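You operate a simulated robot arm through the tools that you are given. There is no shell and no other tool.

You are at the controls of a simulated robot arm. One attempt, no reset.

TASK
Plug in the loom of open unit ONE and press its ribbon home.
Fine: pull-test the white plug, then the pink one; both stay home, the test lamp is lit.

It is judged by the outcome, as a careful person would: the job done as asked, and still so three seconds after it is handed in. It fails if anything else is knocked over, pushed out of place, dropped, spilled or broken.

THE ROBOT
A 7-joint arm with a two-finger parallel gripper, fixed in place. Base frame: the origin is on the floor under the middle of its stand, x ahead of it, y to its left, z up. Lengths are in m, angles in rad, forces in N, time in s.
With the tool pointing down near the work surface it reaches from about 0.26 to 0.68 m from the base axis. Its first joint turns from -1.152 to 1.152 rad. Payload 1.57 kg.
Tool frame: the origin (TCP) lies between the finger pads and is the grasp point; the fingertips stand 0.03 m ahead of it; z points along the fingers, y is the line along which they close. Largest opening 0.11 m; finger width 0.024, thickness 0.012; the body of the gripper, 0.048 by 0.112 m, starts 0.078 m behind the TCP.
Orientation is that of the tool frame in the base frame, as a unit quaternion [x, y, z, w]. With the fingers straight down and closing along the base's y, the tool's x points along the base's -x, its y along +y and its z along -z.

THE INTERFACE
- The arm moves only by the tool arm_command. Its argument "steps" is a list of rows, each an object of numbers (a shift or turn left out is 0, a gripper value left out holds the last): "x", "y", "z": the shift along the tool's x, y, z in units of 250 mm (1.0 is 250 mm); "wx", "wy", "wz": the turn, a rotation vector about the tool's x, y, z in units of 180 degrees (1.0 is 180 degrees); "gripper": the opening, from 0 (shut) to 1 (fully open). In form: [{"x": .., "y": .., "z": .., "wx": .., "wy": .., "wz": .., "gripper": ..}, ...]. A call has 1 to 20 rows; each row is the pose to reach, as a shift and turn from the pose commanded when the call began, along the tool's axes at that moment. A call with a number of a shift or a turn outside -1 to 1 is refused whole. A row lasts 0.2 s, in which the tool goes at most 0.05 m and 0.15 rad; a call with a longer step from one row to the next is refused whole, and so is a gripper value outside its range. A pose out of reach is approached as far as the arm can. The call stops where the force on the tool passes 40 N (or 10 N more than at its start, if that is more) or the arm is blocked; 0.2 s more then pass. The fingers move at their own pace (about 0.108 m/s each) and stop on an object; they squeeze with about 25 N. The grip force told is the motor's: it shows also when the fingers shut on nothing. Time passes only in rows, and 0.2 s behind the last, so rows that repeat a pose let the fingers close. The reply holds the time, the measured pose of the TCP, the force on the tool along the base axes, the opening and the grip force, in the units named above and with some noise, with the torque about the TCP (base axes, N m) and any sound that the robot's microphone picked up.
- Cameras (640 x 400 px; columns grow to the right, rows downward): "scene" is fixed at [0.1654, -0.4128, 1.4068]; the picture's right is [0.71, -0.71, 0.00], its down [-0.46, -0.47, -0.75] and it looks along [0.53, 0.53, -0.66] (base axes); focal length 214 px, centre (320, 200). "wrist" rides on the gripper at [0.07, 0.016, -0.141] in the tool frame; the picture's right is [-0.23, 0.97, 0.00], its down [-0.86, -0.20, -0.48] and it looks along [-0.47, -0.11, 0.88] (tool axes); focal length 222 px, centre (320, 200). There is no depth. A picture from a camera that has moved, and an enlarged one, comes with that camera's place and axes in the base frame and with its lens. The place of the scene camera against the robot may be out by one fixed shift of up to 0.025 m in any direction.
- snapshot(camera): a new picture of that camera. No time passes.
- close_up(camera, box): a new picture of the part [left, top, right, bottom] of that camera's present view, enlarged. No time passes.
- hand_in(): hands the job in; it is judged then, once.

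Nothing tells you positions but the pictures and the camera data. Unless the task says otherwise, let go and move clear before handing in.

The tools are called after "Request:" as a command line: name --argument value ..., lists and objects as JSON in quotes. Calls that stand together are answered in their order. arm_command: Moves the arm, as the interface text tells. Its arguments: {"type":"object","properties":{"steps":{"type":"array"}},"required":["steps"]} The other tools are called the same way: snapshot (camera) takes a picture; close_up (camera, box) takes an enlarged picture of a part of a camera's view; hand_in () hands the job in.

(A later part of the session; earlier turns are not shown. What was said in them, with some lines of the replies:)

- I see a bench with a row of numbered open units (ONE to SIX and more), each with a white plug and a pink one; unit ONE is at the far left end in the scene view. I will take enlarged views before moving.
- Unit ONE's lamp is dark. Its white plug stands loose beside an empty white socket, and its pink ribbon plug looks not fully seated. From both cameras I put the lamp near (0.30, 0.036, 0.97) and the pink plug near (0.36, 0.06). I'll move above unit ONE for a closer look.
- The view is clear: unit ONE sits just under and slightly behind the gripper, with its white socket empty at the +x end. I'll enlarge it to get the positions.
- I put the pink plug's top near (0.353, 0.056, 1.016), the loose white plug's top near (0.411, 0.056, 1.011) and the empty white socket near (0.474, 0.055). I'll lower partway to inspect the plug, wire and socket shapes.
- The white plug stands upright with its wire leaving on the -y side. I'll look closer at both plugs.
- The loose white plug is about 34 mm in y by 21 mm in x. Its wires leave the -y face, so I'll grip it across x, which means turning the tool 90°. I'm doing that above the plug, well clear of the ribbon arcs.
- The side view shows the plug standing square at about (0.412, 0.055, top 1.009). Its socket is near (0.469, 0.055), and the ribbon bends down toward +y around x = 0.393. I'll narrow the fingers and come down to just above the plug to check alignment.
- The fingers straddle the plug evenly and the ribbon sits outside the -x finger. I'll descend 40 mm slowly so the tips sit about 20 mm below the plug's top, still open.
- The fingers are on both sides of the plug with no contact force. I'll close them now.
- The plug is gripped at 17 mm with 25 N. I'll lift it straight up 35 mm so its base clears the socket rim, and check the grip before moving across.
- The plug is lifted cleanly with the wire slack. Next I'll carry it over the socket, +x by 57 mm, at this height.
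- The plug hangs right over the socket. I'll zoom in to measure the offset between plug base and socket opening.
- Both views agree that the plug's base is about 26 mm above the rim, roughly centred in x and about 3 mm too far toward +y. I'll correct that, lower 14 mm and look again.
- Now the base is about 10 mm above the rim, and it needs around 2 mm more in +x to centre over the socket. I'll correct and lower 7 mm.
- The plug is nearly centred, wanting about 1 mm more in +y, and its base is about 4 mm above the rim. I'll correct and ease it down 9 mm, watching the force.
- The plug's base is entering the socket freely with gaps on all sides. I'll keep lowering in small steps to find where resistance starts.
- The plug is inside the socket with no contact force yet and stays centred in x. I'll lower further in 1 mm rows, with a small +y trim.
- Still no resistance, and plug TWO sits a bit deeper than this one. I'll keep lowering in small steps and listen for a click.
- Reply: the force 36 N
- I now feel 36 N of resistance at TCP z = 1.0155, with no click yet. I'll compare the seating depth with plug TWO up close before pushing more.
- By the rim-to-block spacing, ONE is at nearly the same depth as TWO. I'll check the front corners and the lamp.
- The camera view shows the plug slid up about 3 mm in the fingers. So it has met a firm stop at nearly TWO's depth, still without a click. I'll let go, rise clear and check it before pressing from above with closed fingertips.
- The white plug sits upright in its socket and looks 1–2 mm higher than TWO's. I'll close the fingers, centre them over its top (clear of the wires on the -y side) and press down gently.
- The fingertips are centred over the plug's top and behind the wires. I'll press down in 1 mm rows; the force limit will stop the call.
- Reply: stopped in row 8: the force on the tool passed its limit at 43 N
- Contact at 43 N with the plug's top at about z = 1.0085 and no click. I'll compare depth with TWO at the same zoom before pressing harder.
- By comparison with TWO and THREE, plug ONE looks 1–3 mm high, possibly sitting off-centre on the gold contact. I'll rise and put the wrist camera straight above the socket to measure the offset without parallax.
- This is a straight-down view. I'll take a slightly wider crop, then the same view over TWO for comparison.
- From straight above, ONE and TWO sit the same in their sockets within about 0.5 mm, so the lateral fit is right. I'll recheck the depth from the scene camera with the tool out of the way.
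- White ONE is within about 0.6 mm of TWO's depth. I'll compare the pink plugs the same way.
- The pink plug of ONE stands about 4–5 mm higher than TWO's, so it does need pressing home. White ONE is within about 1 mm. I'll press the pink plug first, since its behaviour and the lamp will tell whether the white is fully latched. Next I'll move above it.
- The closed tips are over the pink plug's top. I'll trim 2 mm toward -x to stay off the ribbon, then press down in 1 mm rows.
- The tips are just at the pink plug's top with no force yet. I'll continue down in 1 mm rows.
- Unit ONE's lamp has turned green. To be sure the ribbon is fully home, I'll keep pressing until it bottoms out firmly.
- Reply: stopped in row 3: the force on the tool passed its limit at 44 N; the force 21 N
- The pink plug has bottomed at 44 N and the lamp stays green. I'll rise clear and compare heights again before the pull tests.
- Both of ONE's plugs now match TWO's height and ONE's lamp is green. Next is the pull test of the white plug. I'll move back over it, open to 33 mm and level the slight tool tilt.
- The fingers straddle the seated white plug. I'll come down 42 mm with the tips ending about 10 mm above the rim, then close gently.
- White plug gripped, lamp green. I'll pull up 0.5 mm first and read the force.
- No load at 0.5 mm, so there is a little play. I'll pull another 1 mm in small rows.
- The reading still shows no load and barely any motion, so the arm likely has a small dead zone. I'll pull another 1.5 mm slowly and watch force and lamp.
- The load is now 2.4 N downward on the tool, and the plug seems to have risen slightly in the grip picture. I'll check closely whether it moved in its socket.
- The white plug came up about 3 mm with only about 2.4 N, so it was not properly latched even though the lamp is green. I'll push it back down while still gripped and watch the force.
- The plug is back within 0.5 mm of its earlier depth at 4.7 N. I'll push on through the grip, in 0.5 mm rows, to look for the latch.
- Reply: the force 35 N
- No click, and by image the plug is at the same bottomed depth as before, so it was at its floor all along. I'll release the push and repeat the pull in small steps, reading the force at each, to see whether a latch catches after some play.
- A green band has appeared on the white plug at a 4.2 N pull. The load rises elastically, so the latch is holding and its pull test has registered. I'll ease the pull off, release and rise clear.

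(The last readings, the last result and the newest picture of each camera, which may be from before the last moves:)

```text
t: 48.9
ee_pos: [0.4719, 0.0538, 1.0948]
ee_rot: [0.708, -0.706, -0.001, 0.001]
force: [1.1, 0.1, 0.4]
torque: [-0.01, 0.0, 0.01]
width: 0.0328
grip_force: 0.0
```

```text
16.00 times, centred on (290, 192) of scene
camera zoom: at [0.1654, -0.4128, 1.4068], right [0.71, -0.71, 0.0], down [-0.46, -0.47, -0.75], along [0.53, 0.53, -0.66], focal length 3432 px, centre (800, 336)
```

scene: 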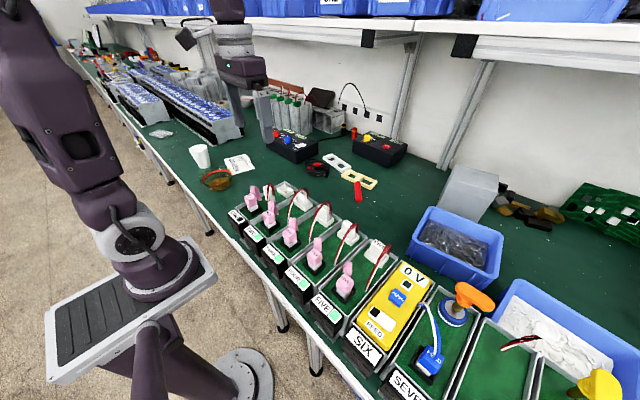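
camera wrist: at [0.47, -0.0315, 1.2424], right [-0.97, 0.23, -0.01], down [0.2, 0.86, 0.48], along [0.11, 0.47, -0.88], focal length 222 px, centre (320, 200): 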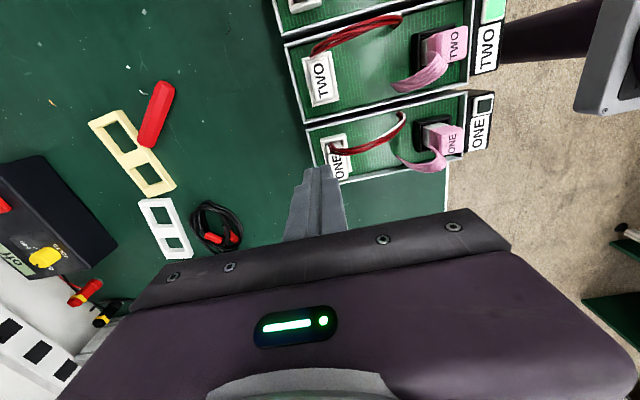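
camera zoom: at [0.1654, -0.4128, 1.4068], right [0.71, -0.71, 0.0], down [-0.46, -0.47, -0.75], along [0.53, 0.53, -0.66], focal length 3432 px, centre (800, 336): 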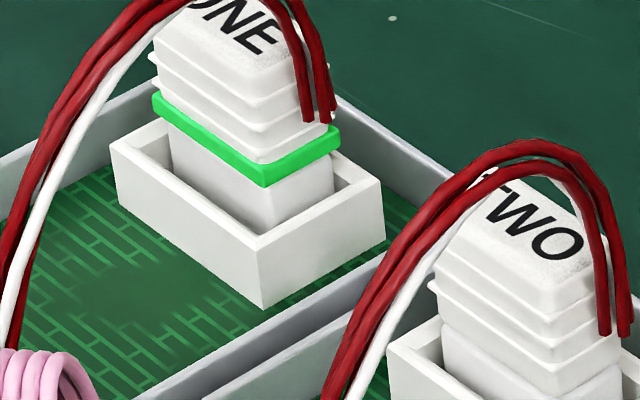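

The white plug settled back home with its green band and the lamp is on. For the pink plug the ribbon leaves on the +x side, so I'll turn the tool back 90° to grip across y and move above it.

Request:
arm_command --steps '[{"y": 0.041, "wz": 0.042}, {"y": 0.082, "wz": 0.084}, {"y": 0.123, "wz": 0.126}, {"y": 0.164, "wz": 0.168}, {"y": 0.205, "wz": 0.21}, {"y": 0.246, "wz": 0.252}, {"y": 0.287, "wz": 0.294, "gripper": 0.42}, {"y": 0.328, "wz": 0.336}, {"y": 0.369, "wz": 0.378}, {"y": 0.41, "wz": 0.42}, {"x": -0.004, "y": 0.451, "wz": 0.462}, {"x": -0.004, "y": 0.489, "wz": 0.5}, {"x": -0.004, "y": 0.489, "wz": 0.5}]'

Request:
close_up --camera "wrist" --box '[220, 60, 420, 220]'

Request:
snapshot --camera "wrist"

```text
t: 51.7
ee_pos: [0.3503, 0.057, 1.0963]
ee_rot: [-0.001, 1.0, -0.001, -0.001]
force: [0.0, 0.2, -0.9]
torque: [0.01, 0.03, 0.01]
width: 0.046
grip_force: 0.0
```

```text
2.50 times, centred on (320, 140) of wrist
camera zoom: at [0.2813, 0.072, 1.2382], right [0.23, 0.97, 0.0], down [0.86, -0.2, 0.48], along [0.46, -0.11, -0.88], focal length 555 px, centre (320, 350)
```

zoom: 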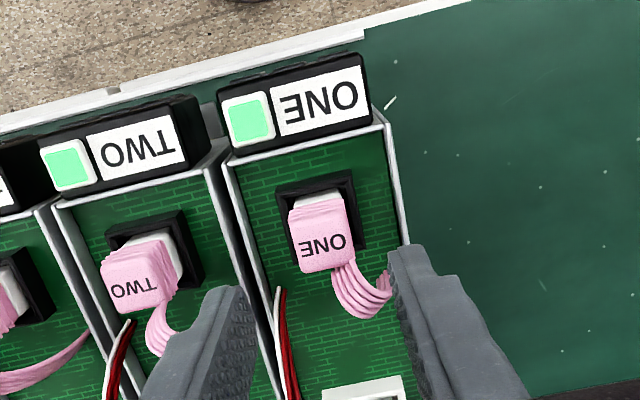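

```text
taken
camera wrist: at [0.2813, 0.072, 1.2382], right [0.23, 0.97, 0.0], down [0.86, -0.2, 0.48], along [0.46, -0.11, -0.88], focal length 222 px, centre (320, 200)
```

wrist: 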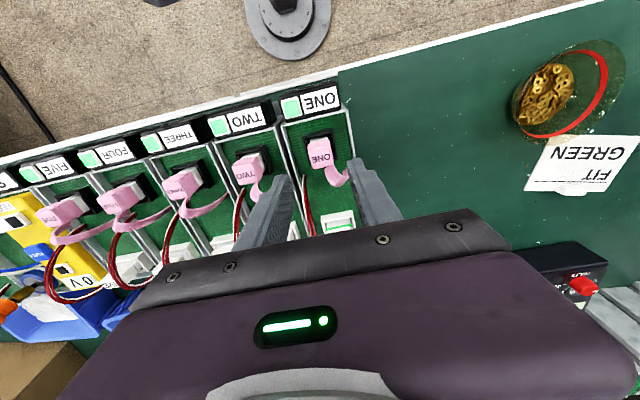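

Lamp ONE is green and the pink top is near (0.354, 0.057, 1.007). I'll lower partway with the fingers on the ±y sides and check ribbon clearance.

Request:
arm_command --steps '[{"z": 0.05}, {"z": 0.1}, {"z": 0.15}, {"z": 0.19}, {"z": 0.19}]'

Request:
close_up --camera "wrist" --box '[240, 80, 400, 220]'

Request:
close_up --camera "scene" --box '[226, 165, 276, 210]'

```text
t: 52.9
ee_pos: [0.351, 0.0568, 1.0478]
ee_rot: [0.0, 1.0, 0.001, 0.0]
force: [-0.2, -0.4, -0.3]
torque: [0.05, -0.01, -0.02]
width: 0.0464
grip_force: 0.1
```

```text
2.86 times, centred on (320, 150) of wrist
camera zoom: at [0.2812, 0.0717, 1.1911], right [0.23, 0.97, 0.0], down [0.86, -0.2, 0.48], along [0.46, -0.11, -0.88], focal length 635 px, centre (320, 343)
```

zoom: 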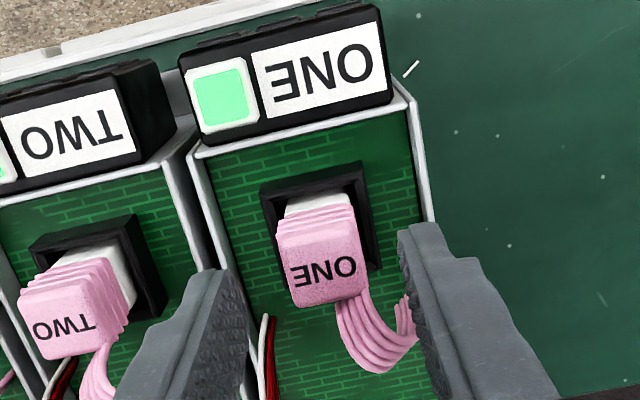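

```text
8.89 times, centred on (251, 188) of scene
camera zoom: at [0.1654, -0.4128, 1.4068], right [0.71, -0.71, 0.0], down [-0.46, -0.47, -0.75], along [0.53, 0.53, -0.66], focal length 1906 px, centre (933, 311)
```

zoom: 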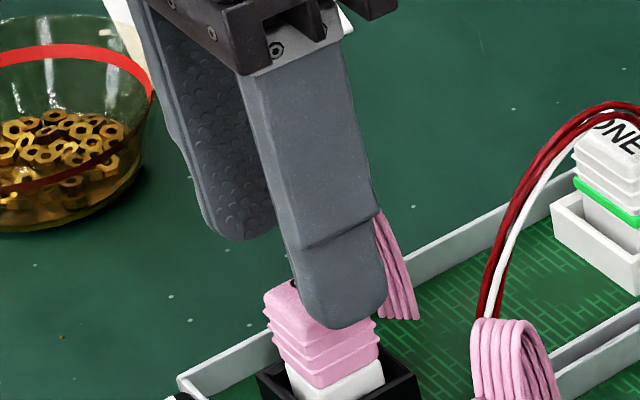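

The fingers are on both sides of the pink plug and clear of its ribbon. I'll go down 30 mm and close.

Request:
arm_command --steps '[{"z": 0.04}, {"z": 0.08}, {"z": 0.11}, {"z": 0.12}, {"z": 0.12, "gripper": 0.2}, {"z": 0.12, "gripper": 0.15}, {"z": 0.12, "gripper": 0.15}, {"z": 0.12, "gripper": 0.15}]'

Request:
close_up --camera "wrist" --box '[240, 80, 400, 220]'

Request:
close_up --camera "scene" --box '[226, 175, 276, 220]'

```text
t: 54.7
ee_pos: [0.3488, 0.0558, 1.0174]
ee_rot: [0.0, 1.0, 0.0, -0.001]
force: [-1.0, 0.2, -0.1]
torque: [0.0, -0.02, -0.02]
width: 0.0225
grip_force: 25.3
```

```text
2.86 times, centred on (320, 150) of wrist
camera zoom: at [0.281, 0.0713, 1.1616], right [0.23, 0.97, 0.0], down [0.86, -0.2, 0.48], along [0.46, -0.11, -0.88], focal length 635 px, centre (320, 343)
```

zoom: 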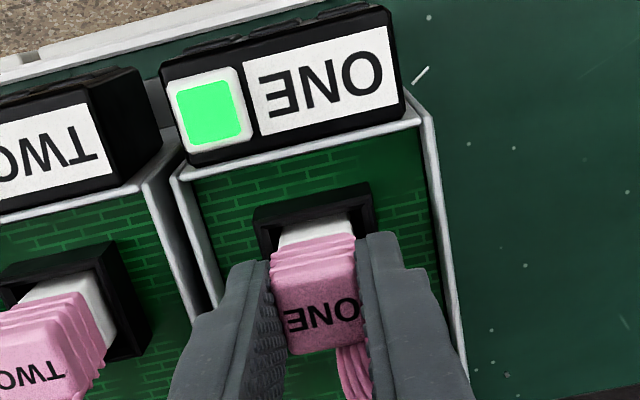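

```text
8.89 times, centred on (251, 198) of scene
camera zoom: at [0.1654, -0.4128, 1.4068], right [0.71, -0.71, 0.0], down [-0.46, -0.47, -0.75], along [0.53, 0.53, -0.66], focal length 1906 px, centre (933, 222)
```

zoom: 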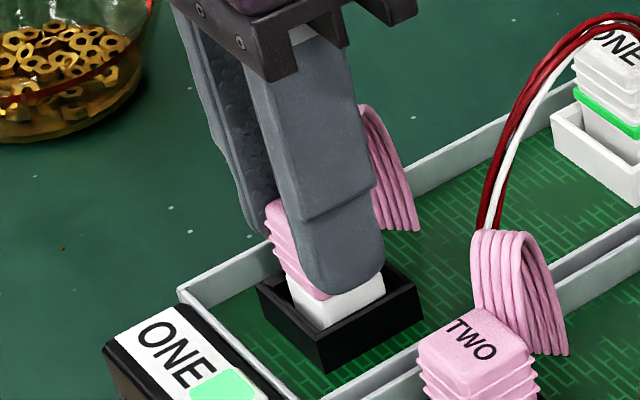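

The pink plug is gripped at 22.5 mm and the lamp is green. I'll pull up in 1 mm steps, reading the force and looking for the green band.

Request:
arm_command --steps '[{"z": -0.002}, {"z": -0.004}, {"z": -0.004}]'

Request:
arm_command --steps '[{"z": -0.002}, {"z": -0.004}, {"z": -0.004}]'

Request:
close_up --camera "scene" --box '[226, 175, 276, 220]'

```text
t: 55.5
ee_pos: [0.3481, 0.0572, 1.0187]
ee_rot: [0.0, 1.0, 0.0, -0.001]
force: [0.3, -0.5, -0.1]
torque: [-0.01, 0.01, 0.02]
width: 0.0228
grip_force: 24.8
```

```text
t: 56.3
ee_pos: [0.3492, 0.0559, 1.0207]
ee_rot: [0.0, 1.0, 0.0, 0.0]
force: [0.8, -0.5, 0.4]
torque: [-0.02, 0.01, 0.02]
width: 0.0229
grip_force: 24.9
```

```text
8.89 times, centred on (251, 198) of scene
camera zoom: at [0.1654, -0.4128, 1.4068], right [0.71, -0.71, 0.0], down [-0.46, -0.47, -0.75], along [0.53, 0.53, -0.66], focal length 1906 px, centre (933, 222)
```

zoom: 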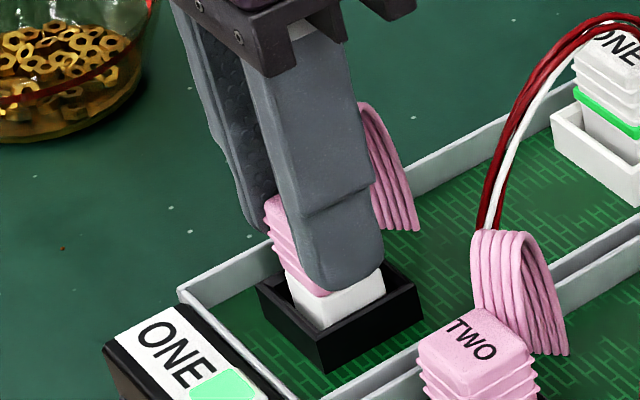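

There's no load over the first 2 mm, the same play the white plug showed. I'll continue 0.5–1 mm at a time.

Request:
arm_command --steps '[{"z": -0.002}, {"z": -0.004}, {"z": -0.004}]'

Request:
close_up --camera "scene" --box '[226, 175, 276, 220]'

```text
t: 57.1
ee_pos: [0.3491, 0.0559, 1.0207]
ee_rot: [0.0, 1.0, 0.0, 0.0]
force: [0.6, -0.7, -2.5]
torque: [0.03, 0.01, 0.01]
width: 0.023
grip_force: 25.1
```

```text
8.89 times, centred on (251, 198) of scene
camera zoom: at [0.1654, -0.4128, 1.4068], right [0.71, -0.71, 0.0], down [-0.46, -0.47, -0.75], along [0.53, 0.53, -0.66], focal length 1906 px, centre (933, 222)
```

zoom: 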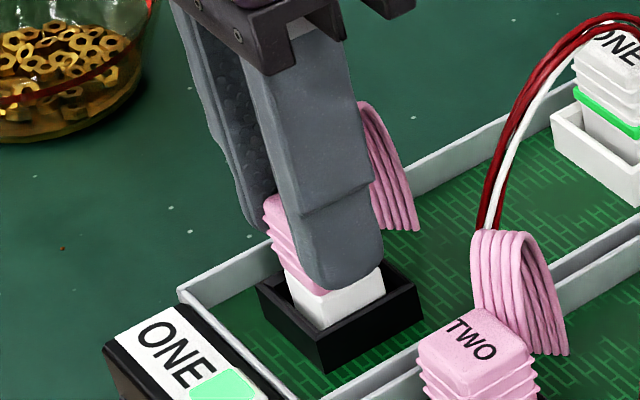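

The latch is now taking load at 2.5 N, with the lamp still green. I'll pull one more millimetre, as for the white plug.

Request:
arm_command --steps '[{"z": -0.002}, {"z": -0.004}, {"z": -0.004}]'

Request:
close_up --camera "scene" --box '[226, 175, 276, 220]'

Request:
close_up --camera "wrist" --box '[240, 80, 400, 220]'

```text
t: 57.9
ee_pos: [0.349, 0.0567, 1.0222]
ee_rot: [0.001, 1.0, 0.0, -0.001]
force: [0.1, 0.0, -3.9]
torque: [0.01, -0.01, 0.02]
width: 0.0228
grip_force: 24.9
```

```text
8.89 times, centred on (251, 198) of scene
camera zoom: at [0.1654, -0.4128, 1.4068], right [0.71, -0.71, 0.0], down [-0.46, -0.47, -0.75], along [0.53, 0.53, -0.66], focal length 1906 px, centre (933, 222)
```

zoom: 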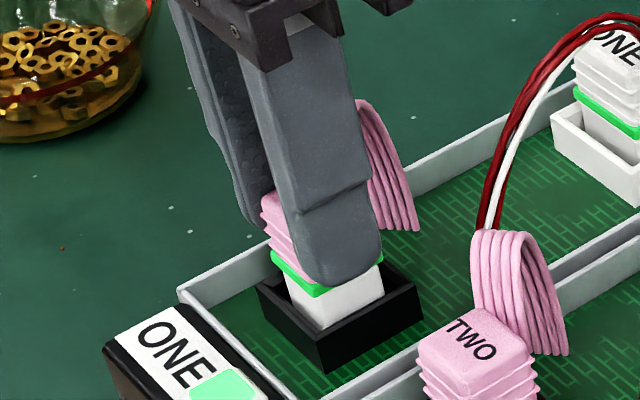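

```text
2.86 times, centred on (320, 150) of wrist
camera zoom: at [0.2805, 0.0716, 1.1651], right [0.23, 0.97, 0.0], down [0.86, -0.2, 0.48], along [0.46, -0.11, -0.88], focal length 635 px, centre (320, 343)
```

zoom: 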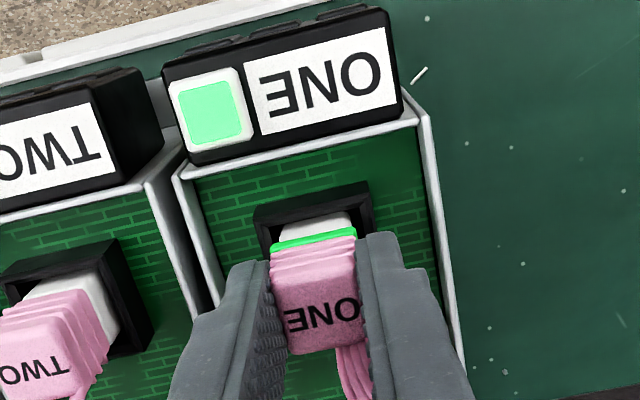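

The pink plug also shows its green band at a 3.9 N pull, and the lamp is green. I'll lower it back the same 4 mm, release and rise clear.

Request:
arm_command --steps '[{"z": 0.004}, {"z": 0.008}, {"z": 0.012}, {"z": 0.016}, {"z": 0.016, "gripper": 0.25}, {"z": 0.016, "gripper": 0.42}, {"z": 0.016, "gripper": 0.42}, {"z": -0.04}, {"z": -0.12}, {"z": -0.22}, {"z": -0.32}, {"z": -0.42}, {"z": -0.42}]'

Request:
close_up --camera "scene" --box '[222, 170, 322, 235]'

Request:
close_up --camera "scene" --box '[236, 190, 266, 212]'

Request:
snapshot --camera "scene"

Request:
snapshot --camera "wrist"

```text
t: 60.7
ee_pos: [0.3487, 0.0558, 1.1267]
ee_rot: [0.0, 1.0, 0.0, -0.001]
force: [-0.4, -1.0, 0.1]
torque: [0.01, -0.01, -0.03]
width: 0.0463
grip_force: 0.0
```

```text
6.15 times, centred on (272, 202) of scene
camera zoom: at [0.1654, -0.4128, 1.4068], right [0.71, -0.71, 0.0], down [-0.46, -0.47, -0.75], along [0.53, 0.53, -0.66], focal length 1320 px, centre (615, 185)
```

zoom: 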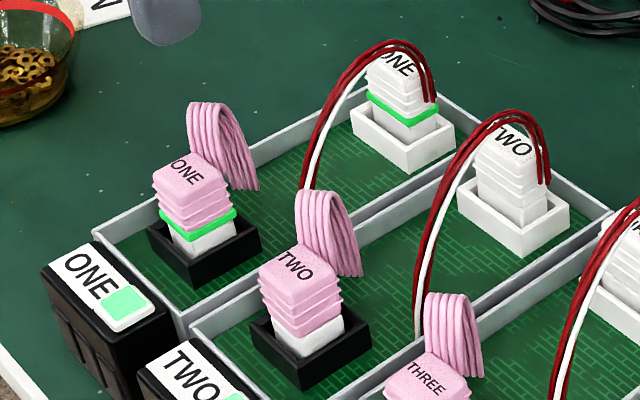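

```text
16.00 times, centred on (251, 201) of scene
camera zoom: at [0.1654, -0.4128, 1.4068], right [0.71, -0.71, 0.0], down [-0.46, -0.47, -0.75], along [0.53, 0.53, -0.66], focal length 3432 px, centre (1424, 184)
```

zoom: 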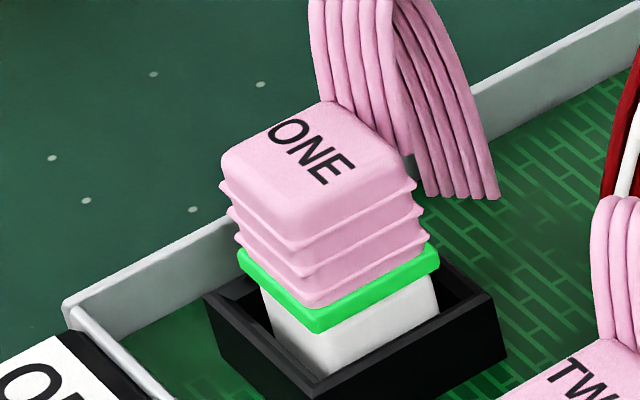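

```text
taken
```

scene: 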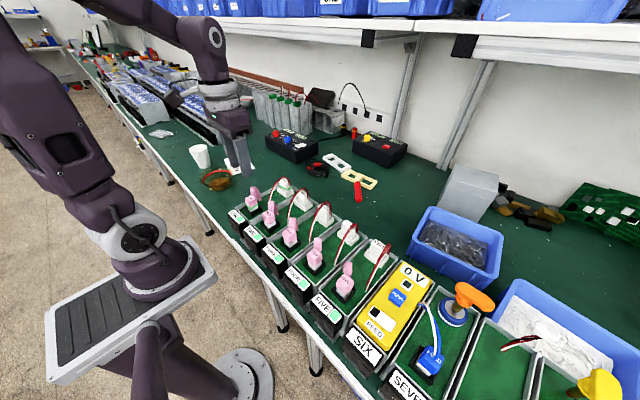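

```text
taken
camera wrist: at [0.2813, 0.0712, 1.2699], right [0.23, 0.97, 0.0], down [0.86, -0.2, 0.48], along [0.46, -0.11, -0.88], focal length 222 px, centre (320, 200)
```

wrist: 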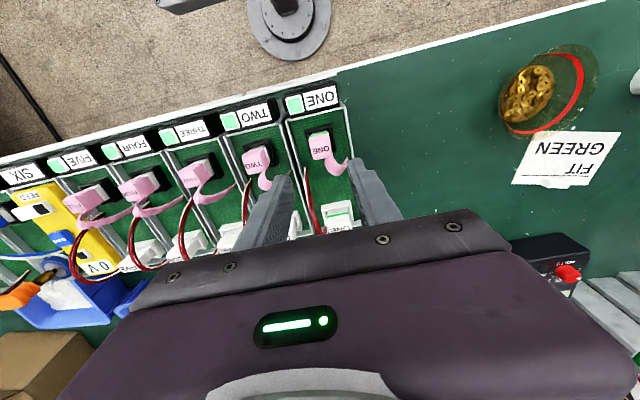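

Both plugs of unit ONE are home with green bands, the lamp is green, and nothing else has moved. I'll rise a bit more and wait a couple of seconds to confirm it holds.

Request:
arm_command --steps '[{"z": -0.1}, {"z": -0.2}, {"z": -0.3}, {"z": -0.3}, {"z": -0.3}, {"z": -0.3}, {"z": -0.3}, {"z": -0.3}, {"z": -0.3}, {"z": -0.3}, {"z": -0.3}, {"z": -0.3}]'

Request:
close_up --camera "scene" --box '[222, 170, 322, 235]'

```text
t: 63.3
ee_pos: [0.3492, 0.0572, 1.2031]
ee_rot: [0.0, 1.0, 0.0, -0.002]
force: [0.2, 0.7, 0.3]
torque: [-0.05, 0.0, -0.01]
width: 0.0463
grip_force: 0.1
```

```text
6.15 times, centred on (272, 202) of scene
camera zoom: at [0.1654, -0.4128, 1.4068], right [0.71, -0.71, 0.0], down [-0.46, -0.47, -0.75], along [0.53, 0.53, -0.66], focal length 1320 px, centre (615, 185)
```

zoom: 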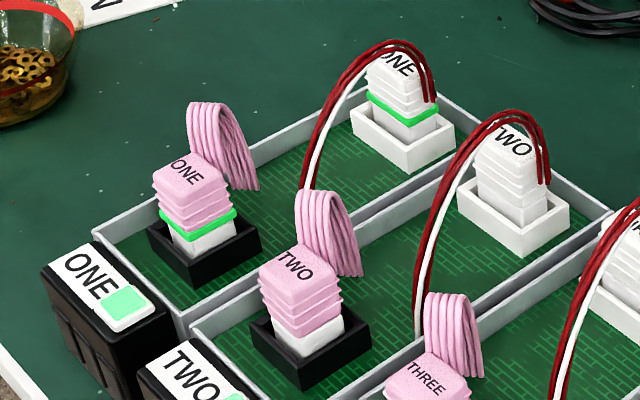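

After the wait the state is unchanged: both plugs seated with green bands, unit ONE's lamp lit, and the arm clear. I'm handing in.

Request:
hand_in

```text
The job is handed in.
```

Unit ONE's white loom plug is in its socket and its pink ribbon plug is pressed home. I pull-tested the white plug first (about 4.2 N), then the pink one (about 3.9 N). Both held and both now show a green band.

Both plugs have 2–3 mm of play before the latch takes load. The white one lifted about 3 mm in its socket on the first pull. It was back home after release, at the same depth as before.

Unit ONE's test lamp is lit. It came on when the ribbon went home and stayed green in every check after that. I saw nothing else moved or disturbed, and the arm is open and well clear above the unit.
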